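You operate a simulated robot arm through the tools that you are given. There is no shell and no other tool. Be economical: measure what you need, move in short steps, check, and stop when the job is done.

Carry out the task below with a simulated robot arm. There is one attempt and no reset: what you move stays moved.

TASK
Stone the rust off the plain guide bar in the bar cradle.
Fine: the guide bar with the pin boss goes from the cradle to the ribbed mat, beside where the plain bar lies, and the plain bar into the cradle; put the grey handled stone back.
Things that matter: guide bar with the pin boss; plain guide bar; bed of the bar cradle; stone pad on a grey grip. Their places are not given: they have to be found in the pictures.

It is judged by the outcome, as a careful person would: the job done as asked, and still so three seconds after it is handed in. It fails if anything else is knocked over, pushed out of place, dropped, spilled or broken.

THE ROBOT
A 6-joint arm with a two-finger parallel gripper, fixed in place. Base frame: the origin is at the foot of the arm, x ahead of it, y to its left, z up; the work surface is at about z = 800. Lengths are in mm, angles in rad, forces in N, time in s.
With the tool pointing down near the work surface it reaches from about 260 to 680 mm from the base axis. Its first joint turns from -1.152 to 1.152 rad. Payload 2.9 kg.
Tool frame: the origin (TCP) lies between the finger pads and is the grasp point; the fingertips stand 30 mm ahead of it; z points along the fingers, y is the line along which they close. The gripper opens to 110 mm. The fingers are 20 mm wide and 10 mm thick; the gripper's body (48 by 112 mm) begins 55 mm behind the TCP.
Orientation is that of the tool frame in the base frame, as a unit quaternion [x, y, z, w]. With the fingers straight down and closing along the base's y, the tool's x points along the base's -x, its y along +y and its z along -z.

THE INTERFACE
- The arm moves only by the tool play_rows. Its argument "steps" is a list of rows, each a list of 3 entries, a list of its own where there are three numbers: the shift along the tool's x, y, z in mm, then the turn, a rotation vector about the tool's x, y, z in rad, then the opening in per cent of the stroke, from 0 (shut) to 100 (fully open). In form: [[[dx, dy, dz], [rx, ry, rz], grip], ...]. A call has 1 to 20 rows; each row shifts and turns the commanded pose from where the row before left it, along the tool's axes as they then stand. A row lasts 0.2 s, in which the tool goes at most 50 mm and 0.15 rad; a call with a longer step from one row to the next is refused whole, and so is a gripper value outside its range. A pose out of reach is approached as far as the arm can. The call stops where the force on the tool passes 40 N (or 10 N more than at its start, if that is more) or the arm is blocked; 0.2 s more then pass. The fingers move at their own pace (about 108 mm/s each) and stop on an object; they squeeze with about 31 N. The grip force told is the motor's: it shows also when the fingers shut on nothing. Time passes only in rows, and 0.2 s behind the last, so rows that do not move let the fingers close. It gives the time, the measured TCP pose, the force on the tool (base axes), the opening and the grip force at its end, in the units of the frame above (readings bear some noise).
- Cameras (640 x 400 px; columns grow to the right, rows downward): "scene" is fixed at [88.6, 438.5, 1398.3]; the picture's right is [-0.67, -0.75, 0.00], its down [-0.34, 0.30, -0.89] and it looks along [0.67, -0.59, -0.45] (base axes); focal length 350 px, centre (320, 200). "wrist" rides on the gripper at [-36, 0, -57] in the tool frame; the picture's right is [0.00, -1.00, 0.00], its down [0.97, 0.00, -0.24] and it looks along [0.24, 0.00, 0.97] (tool axes); focal length 218 px, centre (320, 200).
- grab_frame(camera): a new picture of that camera. No time passes.
- measure_at(camera, pixels): for up to 12 pixels [column, row] of the newest picture of that camera ("zoom" is the newest enlarged one), the place [x, y, z] in the base frame of the surface seen there, good to about 2 mm. No time passes.
- zoom(camera, box): a new picture of the part [left, top, right, bottom] of that camera's present view, enlarged. No time passes.
- finish_job(): hands the job in; it is judged then, once.

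Work in short steps. Measure before you move; look again where a grasp or a placing could have gone wrong, and mend it. You have 80 turns and 38 pictures in all, the two below and enlarged ones among them. Open the gripper and draw the arm clear of the work before you hand the job in, unless the task says otherwise; then end with one line.

The tools are called as a command line: name --argument value ..., lists and objects as JSON in quotes. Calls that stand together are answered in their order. play_rows: Moves the arm, as the interface text tells. Its arguments: {"type":"object","properties":{"steps":{"type":"array","items":{"type":"array"}}},"required":["steps"]} The other tools are called the same way: grab_frame (camera) takes a picture; measure_at (camera, pixels) gives the place of the surface under pixels of a picture; zoom (camera, box) takes an enlarged picture of a part of a camera's view; finish_job () hands the job in.

At the start:

```text
time_s: 0.0
eef_pos: [455.7, -119.4, 1190.3]
orientation: [0.0, 1.0, 0.001, 0.001]
wrist_force: [-0.7, -0.2, 0.6]
gripper_width: 110.4
gripper_force: 0.0
```

scene: 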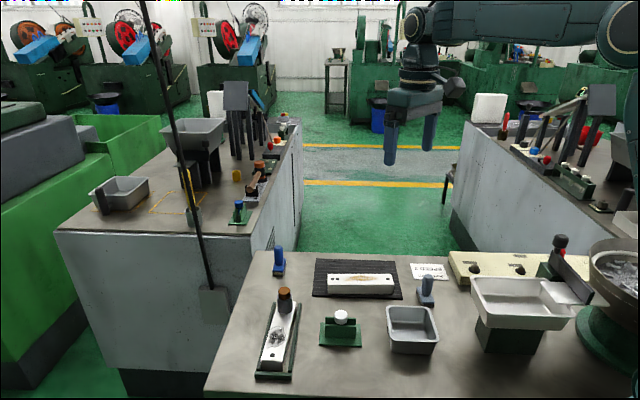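
wrist: 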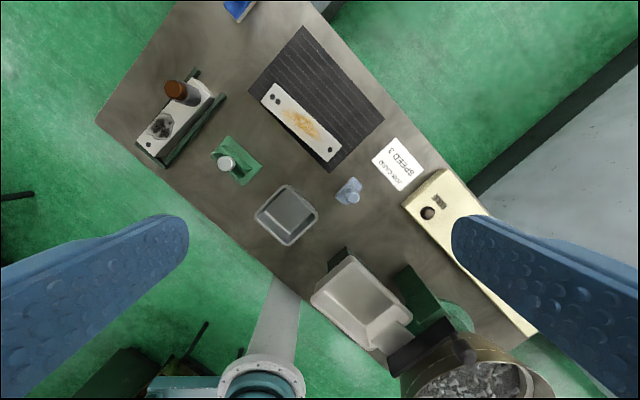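

The cradle with the boss bar is at scene (275,340) and the rusty plain bar lies on the mat at (360,283). I'll enlarge both views to find the grey stone.

zoom --camera "scene" --box '[230, 230, 470, 390]'

zoom --camera "wrist" --box '[90, 0, 450, 225]'

```text
2.50 times, centred on (350, 310) of scene
```

zoom: 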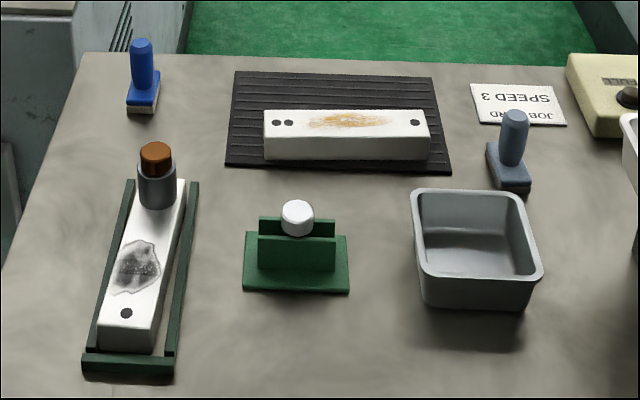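

```text
1.78 times, centred on (270, 112) of wrist
```

zoom: 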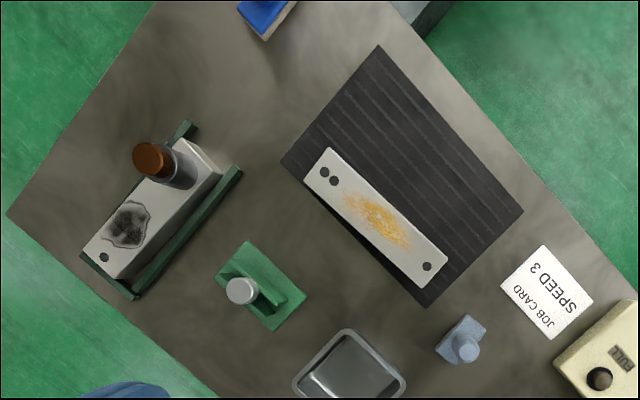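

Grey stone is at scene (427,290); the blue one is a decoy. Measuring the bars, cradle, mat and stone.

measure_at --camera "zoom" --pixels '[[330, 150], [447, 268], [308, 180], [418, 285], [378, 215], [380, 48], [283, 162], [521, 212], [428, 304], [124, 272], [88, 250], [105, 257]]'

measure_at --camera "zoom" --pixels '[[153, 158], [190, 150], [220, 175], [128, 225], [190, 128], [240, 170], [135, 292], [85, 258], [468, 352], [462, 320], [440, 350], [483, 330]]'

zoom --camera "scene" --box '[240, 280, 320, 384]'

zoom --camera "scene" --box '[390, 260, 454, 310]'

```text
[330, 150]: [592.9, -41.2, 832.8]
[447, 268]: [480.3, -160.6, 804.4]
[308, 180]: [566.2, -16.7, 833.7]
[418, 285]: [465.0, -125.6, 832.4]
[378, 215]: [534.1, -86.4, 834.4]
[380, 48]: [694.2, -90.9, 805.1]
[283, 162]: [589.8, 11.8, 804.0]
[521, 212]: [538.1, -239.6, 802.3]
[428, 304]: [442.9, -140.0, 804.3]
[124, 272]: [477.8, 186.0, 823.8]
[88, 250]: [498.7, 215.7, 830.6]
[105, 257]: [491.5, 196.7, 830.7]
```

```text
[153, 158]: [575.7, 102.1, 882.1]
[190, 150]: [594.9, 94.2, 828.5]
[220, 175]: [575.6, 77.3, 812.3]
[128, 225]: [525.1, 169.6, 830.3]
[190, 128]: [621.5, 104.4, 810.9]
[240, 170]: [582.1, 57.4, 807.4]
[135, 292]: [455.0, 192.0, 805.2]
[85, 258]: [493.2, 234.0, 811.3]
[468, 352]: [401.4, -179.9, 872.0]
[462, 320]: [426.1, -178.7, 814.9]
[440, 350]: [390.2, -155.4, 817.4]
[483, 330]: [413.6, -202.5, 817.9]
```

```text
3.85 times, centred on (280, 332) of scene
```

zoom: 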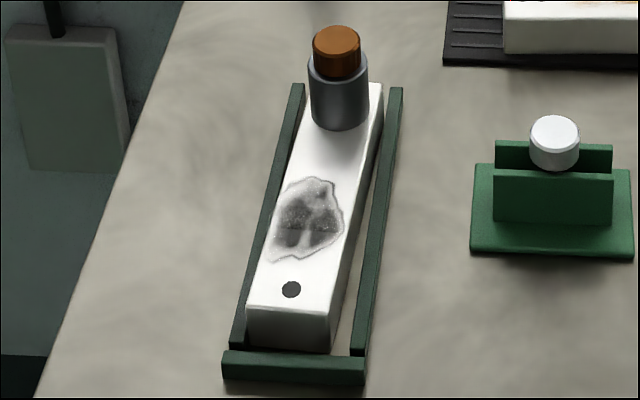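

```text
8.00 times, centred on (422, 285) of scene
```

zoom: 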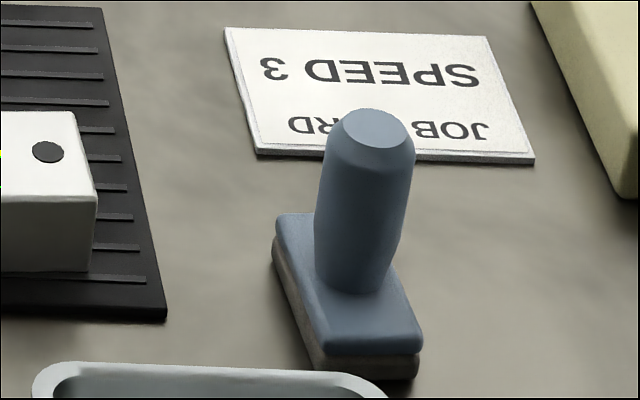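

Measuring the stone in this zoom.

measure_at --camera "zoom" --pixels '[[378, 130], [278, 222], [327, 345], [418, 345], [320, 365], [415, 372], [365, 200], [320, 200], [410, 200], [350, 330], [230, 300]]'

play_rows --steps '[[[-18, -48, 0], [0, 0, 0.15], 100], [[-10, -48, 0], [0, 0, 0.15], 100], [[0, -48, 10], [0, 0, 0.15], 100], [[10, -46, 40], [0, 0, 0.15], 100], [[10, -40, 40], [0, 0, 0.15], 100], [[0, 0, 45], [0, 0, 0.06], 100], [[0, 0, 45], [0, 0, 0], 100], [[0, 0, 0], [0, 0, 0], 100]]'

```text
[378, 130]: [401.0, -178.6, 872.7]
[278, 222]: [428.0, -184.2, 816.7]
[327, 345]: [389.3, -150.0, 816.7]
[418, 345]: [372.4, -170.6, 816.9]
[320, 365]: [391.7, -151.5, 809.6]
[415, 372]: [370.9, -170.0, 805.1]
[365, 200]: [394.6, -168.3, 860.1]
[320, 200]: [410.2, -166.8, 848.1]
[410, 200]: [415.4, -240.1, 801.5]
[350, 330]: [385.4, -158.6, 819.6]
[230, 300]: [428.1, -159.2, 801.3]
```

```text
refused: row 1 steps farther than a row can; nothing moved
```

Wrong sign and too long; corrected: translate to above the cradle bar, then turn 0.81 about tool z.

play_rows --steps '[[[-11.3, 33.7, 23.7], [0, 0, 0], 100], [[-11.3, 33.7, 23.7], [0, 0, 0], 100], [[-11.3, 33.7, 23.7], [0, 0, 0], 100], [[-11.3, 33.7, 23.7], [0, 0, 0], 100], [[-11.3, 33.7, 23.7], [0, 0, 0], 100], [[-11.3, 33.7, 23.7], [0, 0, 0], 100], [[-11.3, 33.7, 23.7], [0, 0, 0], 100], [[-11.3, 33.7, 23.7], [0, 0, 0], 100], [[0, 0, 0], [0, 0, 0.135], 100], [[0, 0, 0], [0, 0, 0.135], 100], [[0, 0, 0], [0, 0, 0.135], 100], [[0, 0, 0], [0, 0, 0.135], 100], [[0, 0, 0], [0, 0, 0.135], 100], [[0, 0, 0], [0, 0, 0.135], 100], [[0, 0, 0], [0, 0, 0], 100]]'

grab_frame --camera "wrist"

```text
time_s: 3.2
eef_pos: [544.6, 151.7, 1001.3]
orientation: [0.396, 0.918, 0.0, 0.0]
wrist_force: [-0.9, -0.5, -0.3]
gripper_width: 110.0
gripper_force: 0.0
```

```text
31 pictures are left
```

wrist: 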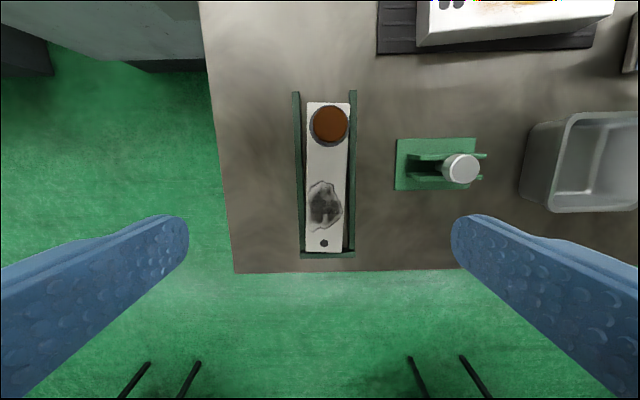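

Aligned well. Measuring bar and rail edges here.

measure_at --camera "wrist" --pixels '[[310, 104], [348, 104], [306, 249], [341, 249], [325, 243], [330, 124], [296, 95], [353, 93], [301, 255], [353, 255], [302, 200], [350, 200]]'

zoom --camera "wrist" --box '[240, 80, 400, 280]'

```text
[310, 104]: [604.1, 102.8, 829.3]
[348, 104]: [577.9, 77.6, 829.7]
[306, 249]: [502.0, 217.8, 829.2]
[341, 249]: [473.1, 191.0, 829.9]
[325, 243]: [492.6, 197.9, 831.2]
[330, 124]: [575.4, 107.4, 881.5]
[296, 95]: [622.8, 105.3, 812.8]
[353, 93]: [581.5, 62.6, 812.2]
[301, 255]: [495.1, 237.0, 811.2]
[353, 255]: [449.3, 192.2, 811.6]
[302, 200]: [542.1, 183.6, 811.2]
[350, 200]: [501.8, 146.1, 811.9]
```

```text
2.00 times, centred on (320, 180) of wrist
```

zoom: 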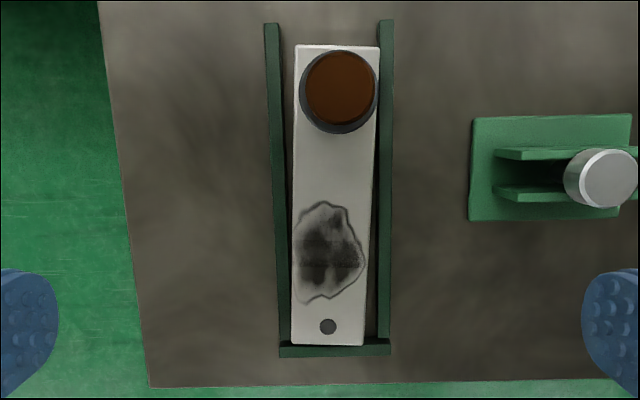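

Bar top centre ≈ (539,147), rails' tops at 812, bar top 830. Descending so fingertips stay at ~816, slightly toward the boss, opening reduced.

play_rows --steps '[[[-7.3, -7.1, 30], [0, 0, 0.024], 64], [[0, 0, 40], [0, 0, 0], 64], [[0, 0, 40], [0, 0, 0], 64], [[0, 0, 30], [0, 0, 0], 64], [[0, 0, 15], [0, 0, 0], 64], [[0, 0, 0], [0, 0, 0], 64]]'

grab_frame --camera "wrist"

```text
time_s: 4.6
eef_pos: [542.0, 141.1, 847.2]
orientation: [0.405, 0.915, 0.0, 0.001]
wrist_force: [-0.3, 0.0, 0.5]
gripper_width: 70.4
gripper_force: 0.0
```

```text
29 pictures are left
```

wrist: 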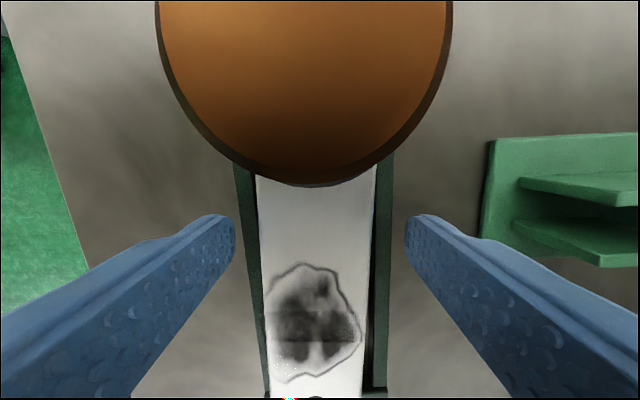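

Centred, fingertips above rails. Close, then lift.

play_rows --steps '[[[0, 0, 1], [0, 0, 0], 0], [[0, 0, 0], [0, 0, 0], 0], [[0, 0, 0], [0, 0, 0], 0], [[0, 0, -5], [0, 0, 0], 0], [[0, 0, -15], [0, 0, 0], 0], [[0, 0, -30], [0, 0, 0], 0], [[0, 0, -30], [0, 0, 0], 0], [[0, 0, 0], [0, 0, 0], 0]]'

grab_frame --camera "wrist"

```text
time_s: 6.4
eef_pos: [545.2, 139.4, 925.3]
orientation: [0.404, 0.915, -0.001, 0.0]
wrist_force: [-0.8, 0.6, -6.9]
gripper_width: 41.6
gripper_force: 31.0
```

```text
28 pictures are left
```

wrist: 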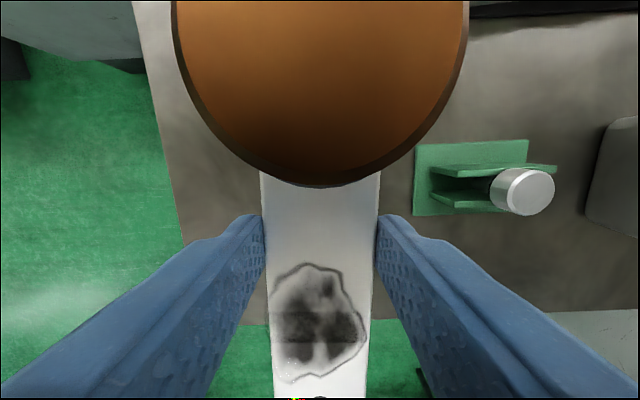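

Held (≈0.7 kg). Raise, carry over the mat, and turn −1.63 rad to lie parallel to the plain bar.

play_rows --steps '[[[0, 0, -35], [0, 0, 0], 0], [[0, 0, -30], [0, 0, 0], 0], [[-33.2, -21, 0], [0, 0, 0], 0], [[-33.2, -21, 0], [0, 0, 0], 0], [[-33.2, -21, 0], [0, 0, 0], 0], [[-33.2, -21, 0], [0, 0, 0], 0], [[-33.2, -21, 0], [0, 0, 0], 0], [[-33.2, -21, 0], [0, 0, 0], 0], [[-33.2, -21, 0], [0, 0, 0], 0], [[0, 0, 0], [0, 0, -0.1485], 0], [[0, 0, 0], [0, 0, -0.1485], 0], [[0, 0, 0], [0, 0, -0.1485], 0], [[0, 0, 0], [0, 0, -0.1485], 0], [[0, 0, 0], [0, 0, -0.1485], 0], [[0, 0, 0], [0, 0, -0.1485], 0], [[0, 0, 0], [0, 0, -0.1485], 0], [[0, 0, 0], [0, 0, -0.1485], 0], [[0, 0, 0], [0, 0, -0.1485], 0], [[0, 0, 0], [0, 0, -0.1485], 0], [[0, 0, 0], [0, 0, -0.1485], 0]]'

grab_frame --camera "scene"

grab_frame --camera "wrist"

```text
time_s: 10.6
eef_pos: [591.8, -129.5, 988.0]
orientation: [-0.392, 0.92, 0.0, 0.0]
wrist_force: [0.0, 0.4, -7.0]
gripper_width: 41.8
gripper_force: 31.0
```

```text
27 pictures are left
```

scene: 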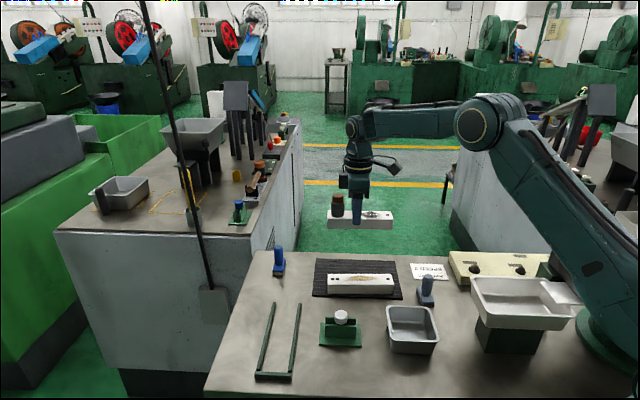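

```text
26 pictures are left
```

wrist: 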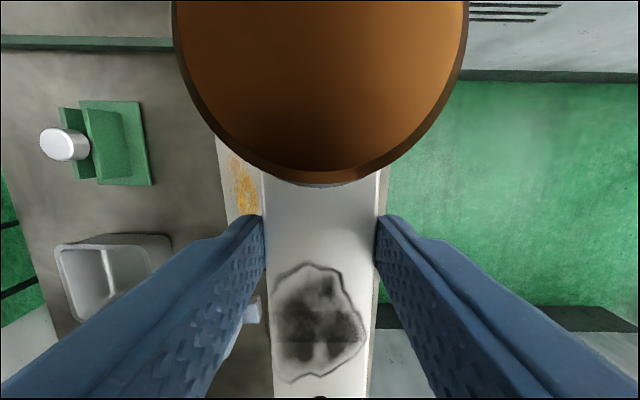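

Checking the mat and plain bar from the scene view before lowering.

measure_at --camera "scene" --pixels '[[318, 261], [390, 262], [359, 262], [314, 295], [402, 298], [329, 274], [392, 276], [360, 275], [395, 280], [325, 278], [360, 268], [360, 297]]'

```text
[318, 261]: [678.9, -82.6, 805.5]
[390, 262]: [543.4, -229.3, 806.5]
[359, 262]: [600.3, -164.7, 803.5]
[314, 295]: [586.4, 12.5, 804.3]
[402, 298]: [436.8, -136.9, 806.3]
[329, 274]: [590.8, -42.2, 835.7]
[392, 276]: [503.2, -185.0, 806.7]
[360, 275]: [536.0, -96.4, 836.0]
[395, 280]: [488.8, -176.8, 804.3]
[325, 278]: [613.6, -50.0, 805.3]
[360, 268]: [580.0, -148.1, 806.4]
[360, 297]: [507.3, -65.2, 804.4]
```

Mat space is clear. Lowering to just above contact.

play_rows --steps '[[[0, 0, 40], [0, 0, 0], 0], [[0, 0, 40], [0, 0, 0], 0], [[0, 0, 35], [0, 0, 0], 0], [[0, 0, 14], [0, 0, 0], 0], [[0, 0, 5], [0, 0, 0], 0], [[0, 0, 0], [0, 0, 0], 0]]'

zoom --camera "scene" --box '[290, 210, 450, 310]'

```text
time_s: 12.0
eef_pos: [593.3, -129.3, 854.9]
orientation: [-0.391, 0.921, 0.001, 0.0]
wrist_force: [0.8, 0.3, -6.7]
gripper_width: 41.7
gripper_force: 30.5
```

```text
4.00 times, centred on (370, 260) of scene
```

zoom: 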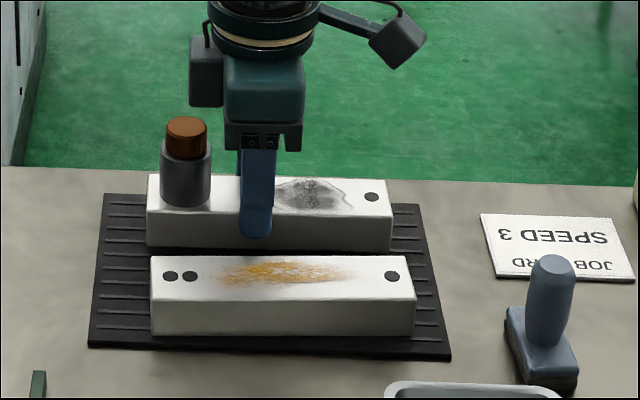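

Bar hovers well on the mat. Lowering in 1 mm steps to contact.

play_rows --steps '[[[0, 0, 1.5], [0, 0, 0], 0], [[0, 0, 1], [0, 0, 0], 0], [[0, 0, 1], [0, 0, 0], 0], [[0, 0, 0], [0, 0, 0], 0]]'

```text
time_s: 13.0
eef_pos: [593.4, -130.3, 851.5]
orientation: [-0.39, 0.921, 0.001, -0.001]
wrist_force: [-0.4, -0.4, -6.9]
gripper_width: 41.6
gripper_force: 31.5
```

play_rows --steps '[[[0, 0, 1], [0, 0, 0], 0], [[0, 0, 1], [0, 0, 0], 0], [[0, 0, 0], [0, 0, 0], 0]]'

```text
time_s: 13.8
eef_pos: [592.5, -128.8, 850.8]
orientation: [-0.389, 0.921, 0.0, -0.001]
wrist_force: [-1.2, -1.0, -7.0]
gripper_width: 41.9
gripper_force: 31.0
```

play_rows --steps '[[[0, 0, 1], [0, 0, 0], 0], [[0, 0, 1], [0, 0, 0], 0], [[0, 0, 0], [0, 0, 0], 0]]'

```text
time_s: 14.6
eef_pos: [592.2, -128.7, 851.1]
orientation: [-0.39, 0.921, -0.001, 0.002]
wrist_force: [-3.3, 6.9, 17.8]
gripper_width: 41.8
gripper_force: 31.1
```

Contact at 851 (force +18 N). Ease 1 mm, open to ~62 mm, rise.

play_rows --steps '[[[0, 0, -1], [0, 0, 0], 0], [[0, 0, 0], [0, 0, 0], 55], [[0, 0, 0], [0, 0, 0], 55], [[0, 0, -10], [0, 0, 0], 55], [[0, 0, -40], [0, 0, 0], 55], [[0, 0, -40], [0, 0, 0], 55], [[0, 0, -40], [0, 0, 0], 55], [[0, 0, 0], [0, 0, 0], 55]]'

grab_frame --camera "wrist"

```text
time_s: 16.4
eef_pos: [592.4, -130.1, 980.4]
orientation: [-0.39, 0.921, 0.0, 0.0]
wrist_force: [0.0, -0.2, 0.4]
gripper_width: 60.3
gripper_force: 0.0
```

```text
24 pictures are left
```

wrist: 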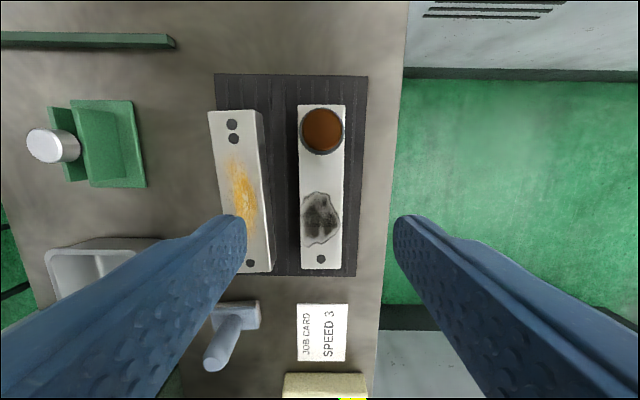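

Boss bar placed. Measure the plain bar.

measure_at --camera "wrist" --pixels '[[210, 114], [253, 112], [232, 124], [251, 263], [232, 190], [216, 170], [257, 170], [302, 200], [268, 260]]'

zoom --camera "wrist" --box '[190, 90, 390, 290]'

```text
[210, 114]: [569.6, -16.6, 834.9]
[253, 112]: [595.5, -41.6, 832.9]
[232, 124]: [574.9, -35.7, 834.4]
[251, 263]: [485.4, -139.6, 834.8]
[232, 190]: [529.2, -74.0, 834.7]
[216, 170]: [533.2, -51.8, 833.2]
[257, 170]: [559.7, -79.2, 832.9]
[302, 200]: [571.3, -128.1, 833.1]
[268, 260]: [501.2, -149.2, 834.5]
```

```text
2.00 times, centred on (290, 190) of wrist
```

zoom: 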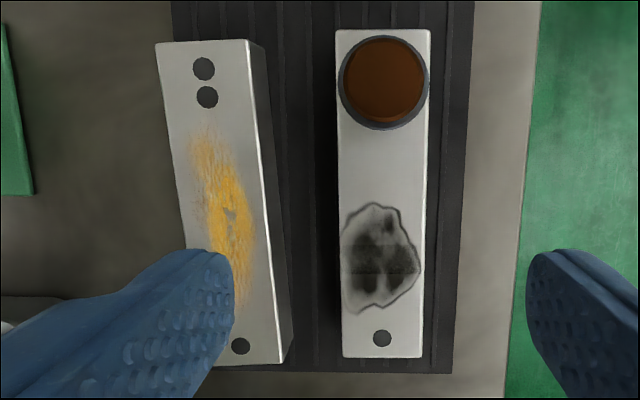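

Plain bar centre ≈ (530.5,−86.5), axis ~49.3°. Moving above it and half-down, then look.

play_rows --steps '[[[4, 37.4, 0], [0, 0, -0.03], 53], [[8, 37.4, 0], [0, 0, -0.03], 53], [[0, 0, 40], [0, 0, 0], 53], [[0, 0, 30], [0, 0, 0], 53], [[0, 0, 0], [0, 0, 0], 53]]'

grab_frame --camera "wrist"

```text
time_s: 17.6
eef_pos: [528.9, -87.0, 909.4]
orientation: [-0.416, 0.909, -0.001, 0.001]
wrist_force: [0.7, -0.4, 1.2]
gripper_width: 58.5
gripper_force: 0.0
```

```text
22 pictures are left
```

wrist: 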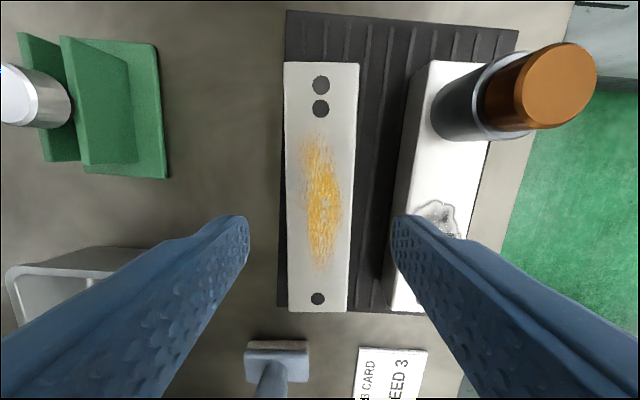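

Gap between bars is ~23 mm, so I'll narrow the opening. Verifying centre.

measure_at --camera "wrist" --pixels '[[286, 65], [356, 66], [291, 308], [345, 308], [288, 190], [354, 190], [396, 290]]'

```text
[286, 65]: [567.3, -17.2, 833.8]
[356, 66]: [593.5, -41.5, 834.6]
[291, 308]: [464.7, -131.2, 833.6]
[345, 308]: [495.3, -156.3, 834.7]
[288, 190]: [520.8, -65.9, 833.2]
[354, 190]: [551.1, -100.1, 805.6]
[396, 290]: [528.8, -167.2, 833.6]
```

Centre (530.2,−86.6) matches the TCP. Descend, close, lift.

play_rows --steps '[[[0, 0, 10], [0, 0, 0], 44], [[0, 0, 20], [0, 0, 0], 44], [[0, 0, 20], [0, 0, 0], 44], [[0, 0, 9], [0, 0, 0], 44], [[0, 0, 0], [0, 0, 0], 44], [[0, 0, 0], [0, 0, 0], 0], [[0, 0, 0], [0, 0, 0], 0], [[0, 0, 0], [0, 0, 0], 0]]'

play_rows --steps '[[[0, 0, -5], [0, 0, 0], 0], [[0, 0, -15], [0, 0, 0], 0], [[0, 0, -40], [0, 0, 0], 0], [[0, 0, -40], [0, 0, 0], 0], [[0, 0, -40], [0, 0, 0], 0], [[0, 0, 0], [0, 0, 0], 0]]'

grab_frame --camera "scene"

```text
time_s: 19.4
eef_pos: [528.2, -87.0, 849.3]
orientation: [-0.417, 0.909, 0.001, 0.0]
wrist_force: [-1.1, 1.6, -0.7]
gripper_width: 41.7
gripper_force: 30.5
```

```text
time_s: 20.8
eef_pos: [529.3, -86.2, 991.3]
orientation: [-0.417, 0.909, 0.0, -0.001]
wrist_force: [-0.3, -0.1, -4.4]
gripper_width: 41.7
gripper_force: 30.8
```

```text
21 pictures are left
```

scene: 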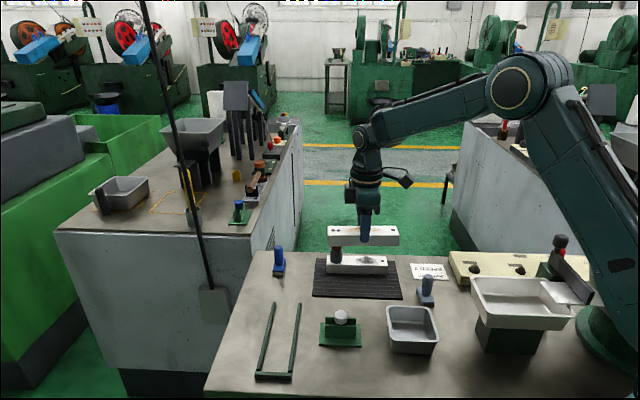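

Held. Now measure the empty cradle.

zoom --camera "scene" --box '[240, 290, 320, 390]'

```text
4.00 times, centred on (280, 340) of scene
```

zoom: 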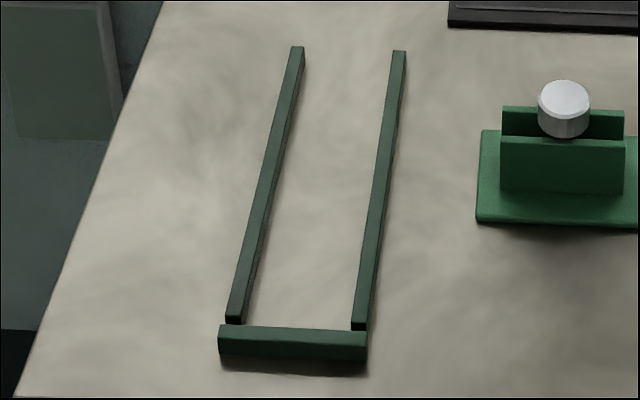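

measure_at --camera "zoom" --pixels '[[298, 50], [237, 306], [268, 180], [400, 54], [361, 312], [381, 180], [230, 329], [360, 335], [290, 328], [295, 310], [340, 100], [320, 200]]'

```text
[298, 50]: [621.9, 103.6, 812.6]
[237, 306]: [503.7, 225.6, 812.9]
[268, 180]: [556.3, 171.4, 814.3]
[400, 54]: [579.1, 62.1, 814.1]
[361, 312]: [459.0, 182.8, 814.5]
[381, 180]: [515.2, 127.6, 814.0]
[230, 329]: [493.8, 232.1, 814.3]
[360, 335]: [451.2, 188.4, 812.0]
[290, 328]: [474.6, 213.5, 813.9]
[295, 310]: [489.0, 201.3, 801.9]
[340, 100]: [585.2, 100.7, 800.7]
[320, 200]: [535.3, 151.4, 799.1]
```

Cradle: axis −45.5°, centre (538,146), inner width ~53. Carrying the bar there and turning +1.654.

play_rows --steps '[[[-30.35, 24.15, 0], [0, 0, 0], 0], [[-30.35, 24.15, 0], [0, 0, 0], 0], [[-30.35, 24.15, 0], [0, 0, 0], 0], [[-30.35, 24.15, 0], [0, 0, 0], 0], [[-30.35, 24.15, 0], [0, 0, 0], 0], [[-30.35, 24.15, 0], [0, 0, 0], 0], [[0, 0, 0], [0, 0, 0.1378], 0], [[0, 0, 0], [0, 0, 0.1378], 0], [[0, 0, 0], [0, 0, 0.1378], 0], [[0, 0, 0], [0, 0, 0.1378], 0], [[0, 0, 0], [0, 0, 0.1378], 0], [[0, 0, 0], [0, 0, 0.1378], 0], [[0, 0, 0], [0, 0, 0.1378], 0], [[0, 0, 0], [0, 0, 0.1378], 0], [[0, 0, 0], [0, 0, 0.1378], 0], [[0, 0, 0], [0, 0, 0.1378], 0], [[0, 0, 0], [0, 0, 0.1378], 0], [[0, 0, 0], [0, 0, 0.1378], 0], [[0, 0, 0], [0, 0, 0], 0]]'

```text
time_s: 24.8
eef_pos: [539.3, 144.6, 990.7]
orientation: [0.387, 0.922, -0.001, 0.0]
wrist_force: [0.0, 0.6, -5.3]
gripper_width: 41.8
gripper_force: 31.1
```

Lower to just above the rails and look.

play_rows --steps '[[[2, 0.4, 40], [0, 0, 0], 0], [[0, 0, 40], [0, 0, 0], 0], [[0, 0, 30], [0, 0, 0], 0], [[0, 0, 14], [0, 0, 0], 0], [[0, 0, 0], [0, 0, 0], 0]]'

grab_frame --camera "wrist"

zoom --camera "scene" --box '[230, 270, 342, 390]'

```text
time_s: 26.0
eef_pos: [536.4, 147.8, 865.7]
orientation: [0.387, 0.922, 0.0, 0.0]
wrist_force: [0.7, -0.1, -5.3]
gripper_width: 41.6
gripper_force: 30.5
```

```text
19 pictures are left
```

wrist: 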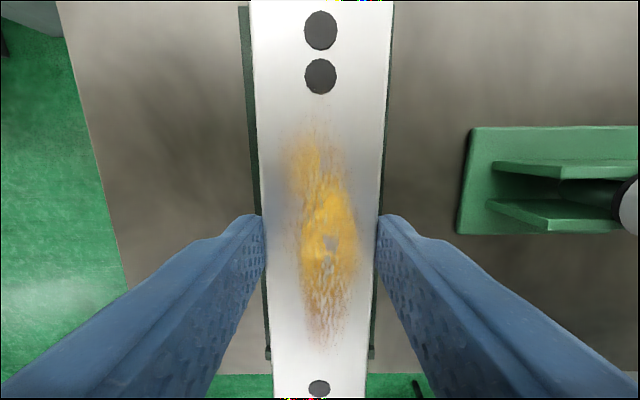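

```text
3.33 times, centred on (286, 330) of scene
```

zoom: 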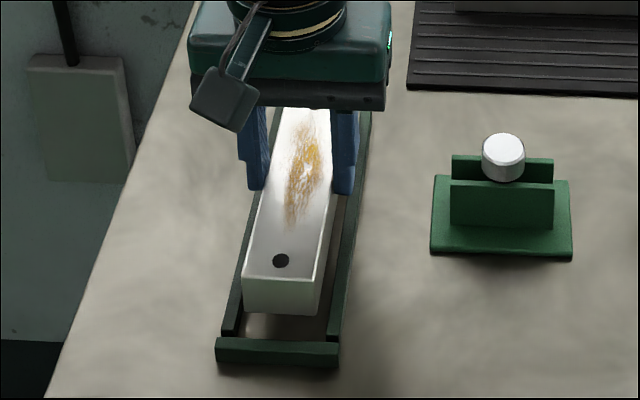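

Aligned between the rails. Lowering to contact.

play_rows --steps '[[[0, 0, 10], [0, 0, 0], 0], [[0, 0, 6], [0, 0, 0], 0], [[0, 0, 1.5], [0, 0, 0], 0], [[0, 0, 1], [0, 0, 0], 0], [[0, 0, 0], [0, 0, 0], 0]]'

```text
time_s: 27.2
eef_pos: [537.4, 147.9, 847.0]
orientation: [0.387, 0.922, 0.0, 0.0]
wrist_force: [0.7, 0.8, -6.2]
gripper_width: 41.6
gripper_force: 30.5
```

play_rows --steps '[[[0, 0, 1], [0, 0, 0], 0], [[0, 0, 1], [0, 0, 0], 0], [[0, 0, 0], [0, 0, 0], 0]]'

```text
time_s: 28.0
eef_pos: [537.6, 146.2, 847.5]
orientation: [0.386, 0.923, 0.0, 0.0]
wrist_force: [-0.7, -0.3, -1.0]
gripper_width: 41.8
gripper_force: 30.9
```

Contact begun. Release and rise.

play_rows --steps '[[[0, 0, 0.5], [0, 0, 0], 0], [[0, 0, 0], [0, 0, 0], 56], [[0, 0, 0], [0, 0, 0], 56], [[0, 0, -10], [0, 0, 0], 56], [[0, 0, -40], [0, 0, 0], 56], [[0, 0, -50], [0, 0, 0], 56], [[0, 0, -50], [0, 0, 0], 56], [[0, 0, 0], [0, 0, 0], 56]]'

grab_frame --camera "wrist"

```text
time_s: 29.8
eef_pos: [537.2, 145.4, 993.2]
orientation: [0.387, 0.922, 0.0, 0.0]
wrist_force: [0.7, 0.0, -0.4]
gripper_width: 61.7
gripper_force: 0.1
```

```text
17 pictures are left
```

wrist: 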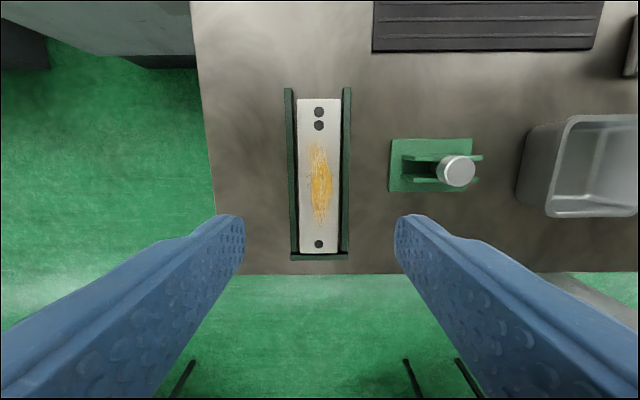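

Bar seated in the cradle. Measure rust and bar top.

measure_at --camera "wrist" --pixels '[[319, 112], [319, 244], [315, 138], [320, 225], [308, 175], [332, 175], [300, 101], [337, 101], [300, 251], [338, 251], [319, 180]]'

zoom --camera "wrist" --box '[260, 80, 380, 270]'

```text
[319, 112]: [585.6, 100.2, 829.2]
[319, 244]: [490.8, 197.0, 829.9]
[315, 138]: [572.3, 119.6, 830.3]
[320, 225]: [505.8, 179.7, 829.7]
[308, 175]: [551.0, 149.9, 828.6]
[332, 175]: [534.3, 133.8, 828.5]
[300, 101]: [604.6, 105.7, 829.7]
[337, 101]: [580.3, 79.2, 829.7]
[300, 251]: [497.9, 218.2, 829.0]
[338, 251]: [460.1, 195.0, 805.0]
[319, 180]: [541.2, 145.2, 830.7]
```

```text
2.11 times, centred on (320, 175) of wrist
```

zoom: 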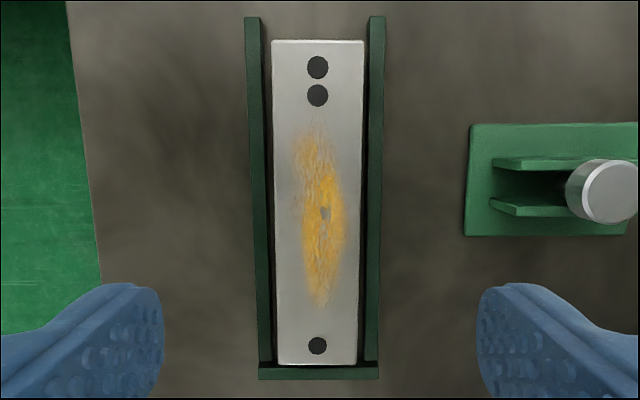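

Rust spans about 100 mm along the bar, top z≈830. Now to the grey stone at (400.5,−178), long axis −41.5°.

play_rows --steps '[[[-16.9, -40.5, 0], [0, 0, 0], 45], [[-16.9, -40.5, 0], [0, 0, 0], 45], [[-16.9, -40.5, 0], [0, 0, 0], 45], [[-16.9, -40.5, 0], [0, 0, 0], 45], [[-16.9, -40.5, 0], [0, 0, 0], 45], [[-16.9, -40.5, 0], [0, 0, 0], 45], [[-16.9, -40.5, 0], [0, 0, 0], 45], [[-16.9, -40.5, 0], [0, 0, 0], 45], [[0, 0, 20], [0, 0, -0.07], 45], [[0, 0, 10], [0, 0, 0], 45], [[0, 0, 0], [0, 0, 0], 45]]'

grab_frame --camera "wrist"

```text
time_s: 32.2
eef_pos: [400.5, -178.5, 965.0]
orientation: [0.354, 0.935, 0.0, -0.001]
wrist_force: [-0.6, -0.9, 0.4]
gripper_width: 49.3
gripper_force: 0.0
```

```text
15 pictures are left
```

wrist: 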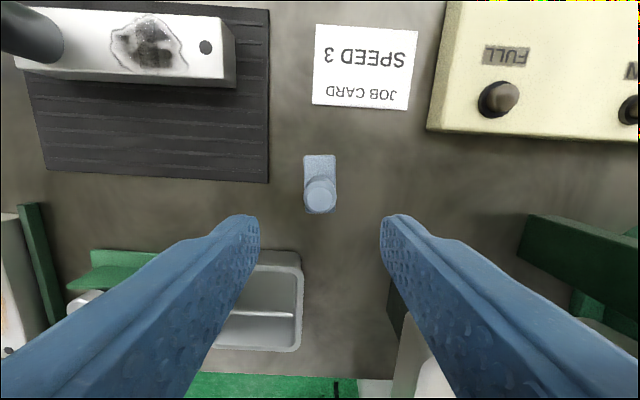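

Aligned with the stone. Checking clearance to the tray rim and stone details.

measure_at --camera "wrist" --pixels '[[320, 192], [305, 157], [335, 157], [298, 262], [262, 255], [300, 330], [320, 170], [306, 205]]'

```text
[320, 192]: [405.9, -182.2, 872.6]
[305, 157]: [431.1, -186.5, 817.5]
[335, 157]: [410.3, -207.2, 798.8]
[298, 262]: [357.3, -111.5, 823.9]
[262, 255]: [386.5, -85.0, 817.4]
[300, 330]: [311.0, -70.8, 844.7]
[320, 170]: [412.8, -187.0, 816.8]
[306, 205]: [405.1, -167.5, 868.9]
```

Clear. Descend, grip the handle.

play_rows --steps '[[[-2, 0, 40], [0, 0, 0], 45], [[0, 0, 40], [0, 0, 0], 45], [[0, 0, 25], [0, 0, 0], 45], [[0, 0, 8], [0, 0, 0], 45], [[0, 0, 0], [0, 0, 0], 45], [[0, 0, 0], [0, 0, 0], 0], [[0, 0, 0], [0, 0, 0], 0], [[0, 0, 0], [0, 0, 0], 0]]'

zoom --camera "scene" --box '[380, 240, 476, 315]'

```text
time_s: 34.0
eef_pos: [402.6, -178.1, 852.6]
orientation: [0.354, 0.935, -0.001, 0.0]
wrist_force: [-0.1, 0.5, -0.6]
gripper_width: 23.7
gripper_force: 31.7
```

```text
5.33 times, centred on (428, 278) of scene
```

zoom: 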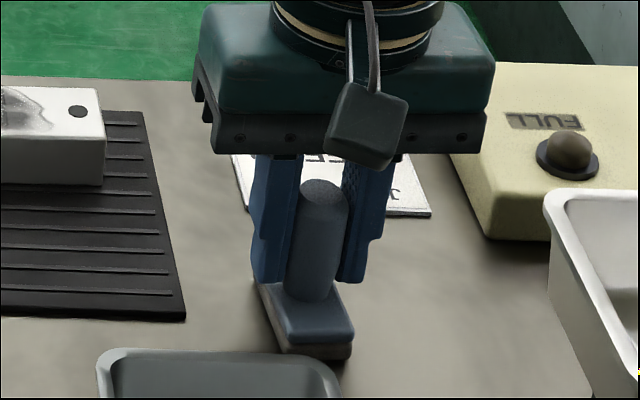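

Gripped. Lift, carry over the bar, rotate +0.07, lower to just above it.

play_rows --steps '[[[0, 0, -8], [0, 0, 0], 0], [[0, 0, -50], [0, 0, 0], 0], [[0, 0, -50], [0, 0, 0], 0], [[14.3, 41.6, 0], [0, 0, 0], 0], [[14.3, 41.6, 0], [0, 0, 0], 0], [[14.3, 41.6, 0], [0, 0, 0], 0], [[14.3, 41.6, 0], [0, 0, 0], 0], [[14.3, 41.6, 0], [0, 0, 0], 0], [[14.3, 41.6, 0], [0, 0, 0], 0], [[14.3, 41.6, 0], [0, 0, 0], 0], [[14.3, 41.6, 0], [0, 0, 0], 0], [[0, 0, 0], [0, 0, 0.07], 0], [[0, 0, 40], [0, 0, 0], 0], [[0, 0, 25], [0, 0, 0], 0], [[0, 0, 0], [0, 0, 0], 0]]'

grab_frame --camera "wrist"

```text
time_s: 37.2
eef_pos: [537.3, 146.2, 894.1]
orientation: [0.387, 0.922, 0.0, 0.0]
wrist_force: [-0.1, -0.4, -0.7]
gripper_width: 23.8
gripper_force: 31.0
```

```text
13 pictures are left
```

wrist: 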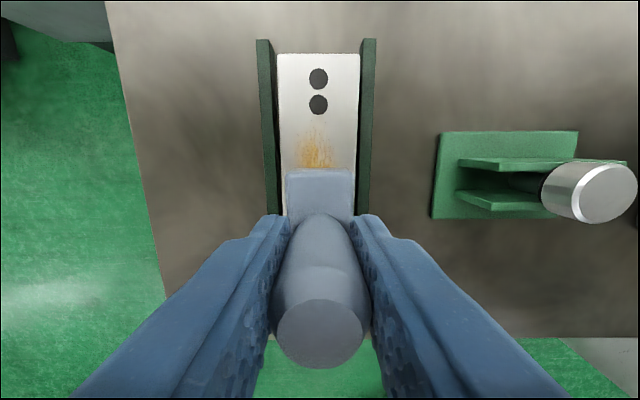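

Stone sits parallel over the bar. Lower until contact.

play_rows --steps '[[[0, 0, 8], [0, 0, 0], 0], [[0, 0, 2], [0, 0, 0], 0], [[0, 0, 1], [0, 0, 0], 0], [[0, 0, 1], [0, 0, 0], 0], [[0, 0, 0], [0, 0, 0], 0]]'

```text
time_s: 38.4
eef_pos: [537.0, 146.1, 883.4]
orientation: [0.387, 0.922, 0.0, 0.001]
wrist_force: [-0.1, -0.1, -0.3]
gripper_width: 24.1
gripper_force: 30.6
```

play_rows --steps '[[[0, 0, 1], [0, 0, 0], 0], [[0, 0, 0.7], [0, 0, 0], 0], [[0, 0, 0], [0, 0, 0], 0]]'

```text
time_s: 39.2
eef_pos: [537.6, 146.3, 882.1]
orientation: [0.387, 0.922, 0.001, 0.001]
wrist_force: [-2.9, -2.4, 10.8]
gripper_width: 23.7
gripper_force: 31.1
```

~11 N of pressure. First stroke: gentle, then check.

play_rows --steps '[[[12, 0, 0], [0, 0, 0], 0], [[12, 0, 0], [0, 0, 0], 0], [[12, 0, 0], [0, 0, 0], 0], [[-12, 0, 0], [0, 0, 0], 0], [[-12, 0, 0], [0, 0, 0], 0], [[-12, 0, 0], [0, 0, 0], 0], [[-12, 0, 0], [0, 0, 0], 0], [[-12, 0, 0], [0, 0, 0], 0], [[-12, 0, 0], [0, 0, 0], 0], [[12, 0, 0], [0, 0, 0], 0], [[12, 0, 0], [0, 0, 0], 0], [[12, 0, 0], [0, 0, 0], 0], [[12, 0, 0], [0, 0, 0], 0], [[12, 0, 0], [0, 0, 0], 0], [[12, 0, 0], [0, 0, 0], 0]]'

grab_frame --camera "wrist"

```text
time_s: 42.4
eef_pos: [512.7, 173.6, 881.9]
orientation: [0.387, 0.922, 0.0, 0.001]
wrist_force: [5.3, -4.2, 19.2]
gripper_width: 23.8
gripper_force: 31.2
```

```text
12 pictures are left
```

wrist: 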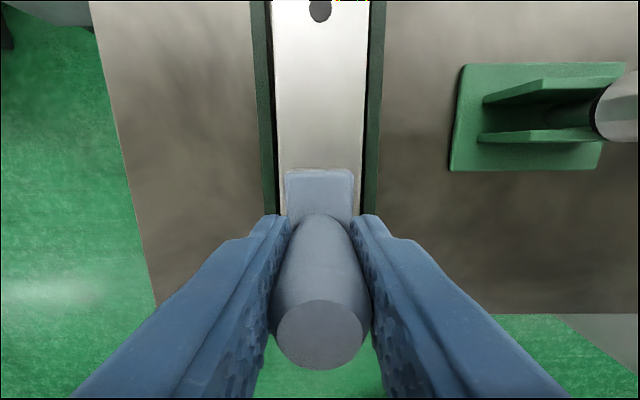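

Rust comes off cleanly. More passes with ±3 mm side offsets to cover the full width.

play_rows --steps '[[[4, 3, 0], [0, 0, 0], 0], [[-14, 0, 0], [0, 0, 0], 0], [[-14, 0, 0], [0, 0, 0], 0], [[-14, 0, 0], [0, 0, 0], 0], [[-14, 0, 0], [0, 0, 0], 0], [[-14, 0, 0], [0, 0, 0], 0], [[-12, 0, 0], [0, 0, 0], 0], [[0, -6, 0], [0, 0, 0], 0], [[14, 0, 0], [0, 0, 0], 0], [[14, 0, 0], [0, 0, 0], 0], [[14, 0, 0], [0, 0, 0], 0], [[14, 0, 0], [0, 0, 0], 0], [[14, 0, 0], [0, 0, 0], 0], [[12, 0, 0], [0, 0, 0], 0], [[-1, 3, 0], [0, 0, 0], 0]]'

play_rows --steps '[[[-13, 0, 0], [0, 0, 0], 0], [[-13, 0, 0], [0, 0, 0], 0], [[-13, 0, 0], [0, 0, 0], 0], [[-13, 0, 0], [0, 0, 0], 0], [[-13, 0, 0], [0, 0, 0], 0], [[-13, 0, 0], [0, 0, 0], 0], [[13, 0, 0], [0, 0, 0], 0], [[13, 0, 0], [0, 0, 0], 0], [[13, 0, 0], [0, 0, 0], 0], [[0, 0, -10], [0, 0, 0], 0], [[0, 0, -40], [0, 0, 0], 0], [[0, 0, -30], [0, 0, 0], 0], [[0, 0, 0], [0, 0, 0], 0]]'

zoom --camera "scene" --box '[230, 280, 342, 390]'

grab_frame --camera "wrist"

```text
time_s: 45.6
eef_pos: [509.2, 175.5, 882.5]
orientation: [0.386, 0.922, -0.002, -0.001]
wrist_force: [-1.7, -0.8, 6.6]
gripper_width: 23.7
gripper_force: 31.1
```

```text
time_s: 48.4
eef_pos: [537.5, 146.8, 961.4]
orientation: [0.387, 0.922, 0.0, 0.0]
wrist_force: [0.2, -0.3, -2.1]
gripper_width: 24.2
gripper_force: 30.9
```

```text
3.64 times, centred on (286, 335) of scene
```

zoom: 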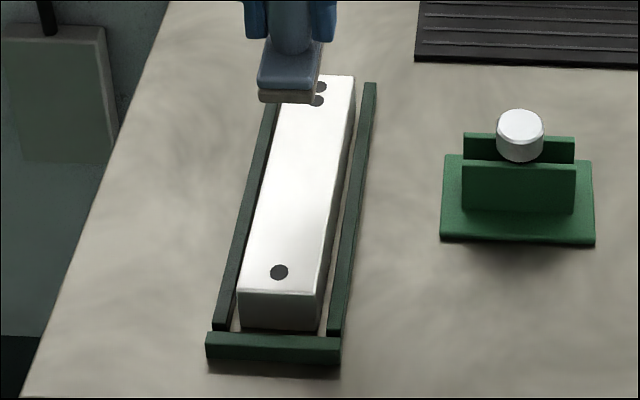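

```text
10 pictures are left
```

wrist: 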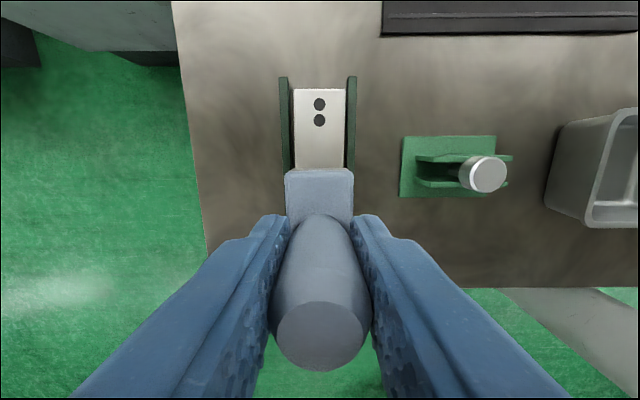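

Bar is clean. Return the stone to its original place.

play_rows --steps '[[[0, 0, 0], [0, 0, -0.071], 0], [[-14.26, -41.58, 0], [0, 0, 0], 0], [[-14.26, -41.58, 0], [0, 0, 0], 0], [[-14.26, -41.58, 0], [0, 0, 0], 0], [[-14.26, -41.58, 0], [0, 0, 0], 0], [[-14.26, -41.58, 0], [0, 0, 0], 0], [[-14.26, -41.58, 0], [0, 0, 0], 0], [[-14.26, -41.58, 0], [0, 0, 0], 0], [[-14.26, -41.58, 0], [0, 0, 0], 0], [[0, 0, 0], [0, 0, 0], 0], [[0, 0, 40], [0, 0, 0], 0], [[0, 0, 40], [0, 0, 0], 0], [[0, 0, 22], [0, 0, 0], 0], [[0, 0, 0], [0, 0, 0], 0]]'

```text
time_s: 51.4
eef_pos: [402.1, -177.9, 859.9]
orientation: [0.354, 0.935, 0.0, 0.0]
wrist_force: [0.5, 1.0, -1.1]
gripper_width: 24.0
gripper_force: 31.1
```

play_rows --steps '[[[0, 0, 4], [0, 0, 0], 0], [[0, 0, 1.5], [0, 0, 0], 0], [[0, 0, 1], [0, 0, 0], 0], [[0, 0, 0], [0, 0, 0], 0]]'

```text
time_s: 52.4
eef_pos: [403.7, -177.3, 853.3]
orientation: [0.354, 0.935, 0.0, 0.0]
wrist_force: [0.5, -0.4, -0.9]
gripper_width: 23.6
gripper_force: 30.5
```

play_rows --steps '[[[0, 0, 0.8], [0, 0, 0], 0], [[0, 0, 0.6], [0, 0, 0], 0], [[0, 0, 0], [0, 0, 0], 0]]'

```text
time_s: 53.2
eef_pos: [404.0, -176.8, 851.9]
orientation: [0.354, 0.935, 0.0, 0.0]
wrist_force: [0.5, 1.3, -0.6]
gripper_width: 24.0
gripper_force: 30.8
```

play_rows --steps '[[[0, 0, 0.8], [0, 0, 0], 0], [[0, 0, 0.5], [0, 0, 0], 0], [[0, 0, 0], [0, 0, 0], 0]]'

```text
time_s: 54.0
eef_pos: [402.7, -177.6, 852.0]
orientation: [0.354, 0.935, 0.001, 0.001]
wrist_force: [-2.8, 6.5, 19.6]
gripper_width: 23.8
gripper_force: 30.9
```

Contact. Ease 1 mm, open, rise.

play_rows --steps '[[[0, 0, -0.9], [0, 0, 0], 0], [[0, 0, 0], [0, 0, 0], 45], [[0, 0, 0], [0, 0, 0], 45], [[0, 0, -10], [0, 0, 0], 45], [[0, 0, -40], [0, 0, 0], 45], [[0, 0, -50], [0, 0, 0], 45], [[0, 0, -50], [0, 0, 0], 45], [[0, 0, -50], [0, 0, 0], 45], [[0, 0, -50], [0, 0, 0], 45], [[0, 0, 0], [0, 0, 0], 45]]'

grab_frame --camera "scene"

zoom --camera "scene" --box '[230, 230, 470, 390]'

```text
time_s: 56.2
eef_pos: [406.1, -182.0, 1102.4]
orientation: [0.354, 0.935, 0.0, 0.0]
wrist_force: [0.2, 1.3, -0.2]
gripper_width: 49.4
gripper_force: 0.0
```

```text
9 pictures are left
```

scene: 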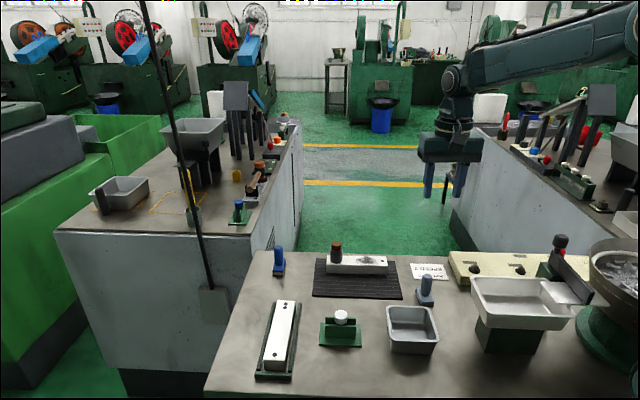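

```text
2.50 times, centred on (350, 310) of scene
```

zoom: 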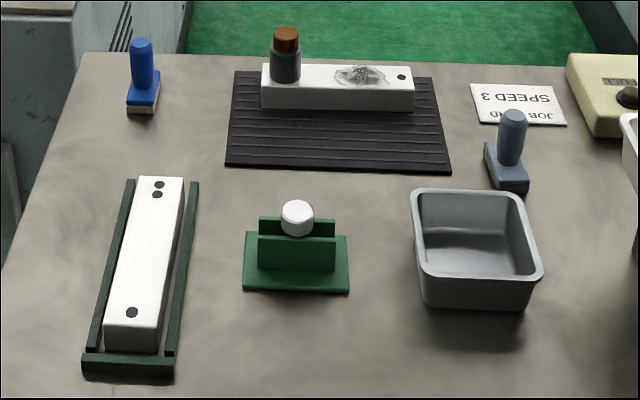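

Everything in place: plain bar clean in the cradle, boss bar on the mat, stone back, arm clear. Handing in.

finish_job

```text
The job is handed in.
```

The plain guide bar is in the cradle and the last pictures show no rust left on it. The bar with the pin boss is on the ribbed mat, beside where the plain bar lay, and the grey stone is back in its place.
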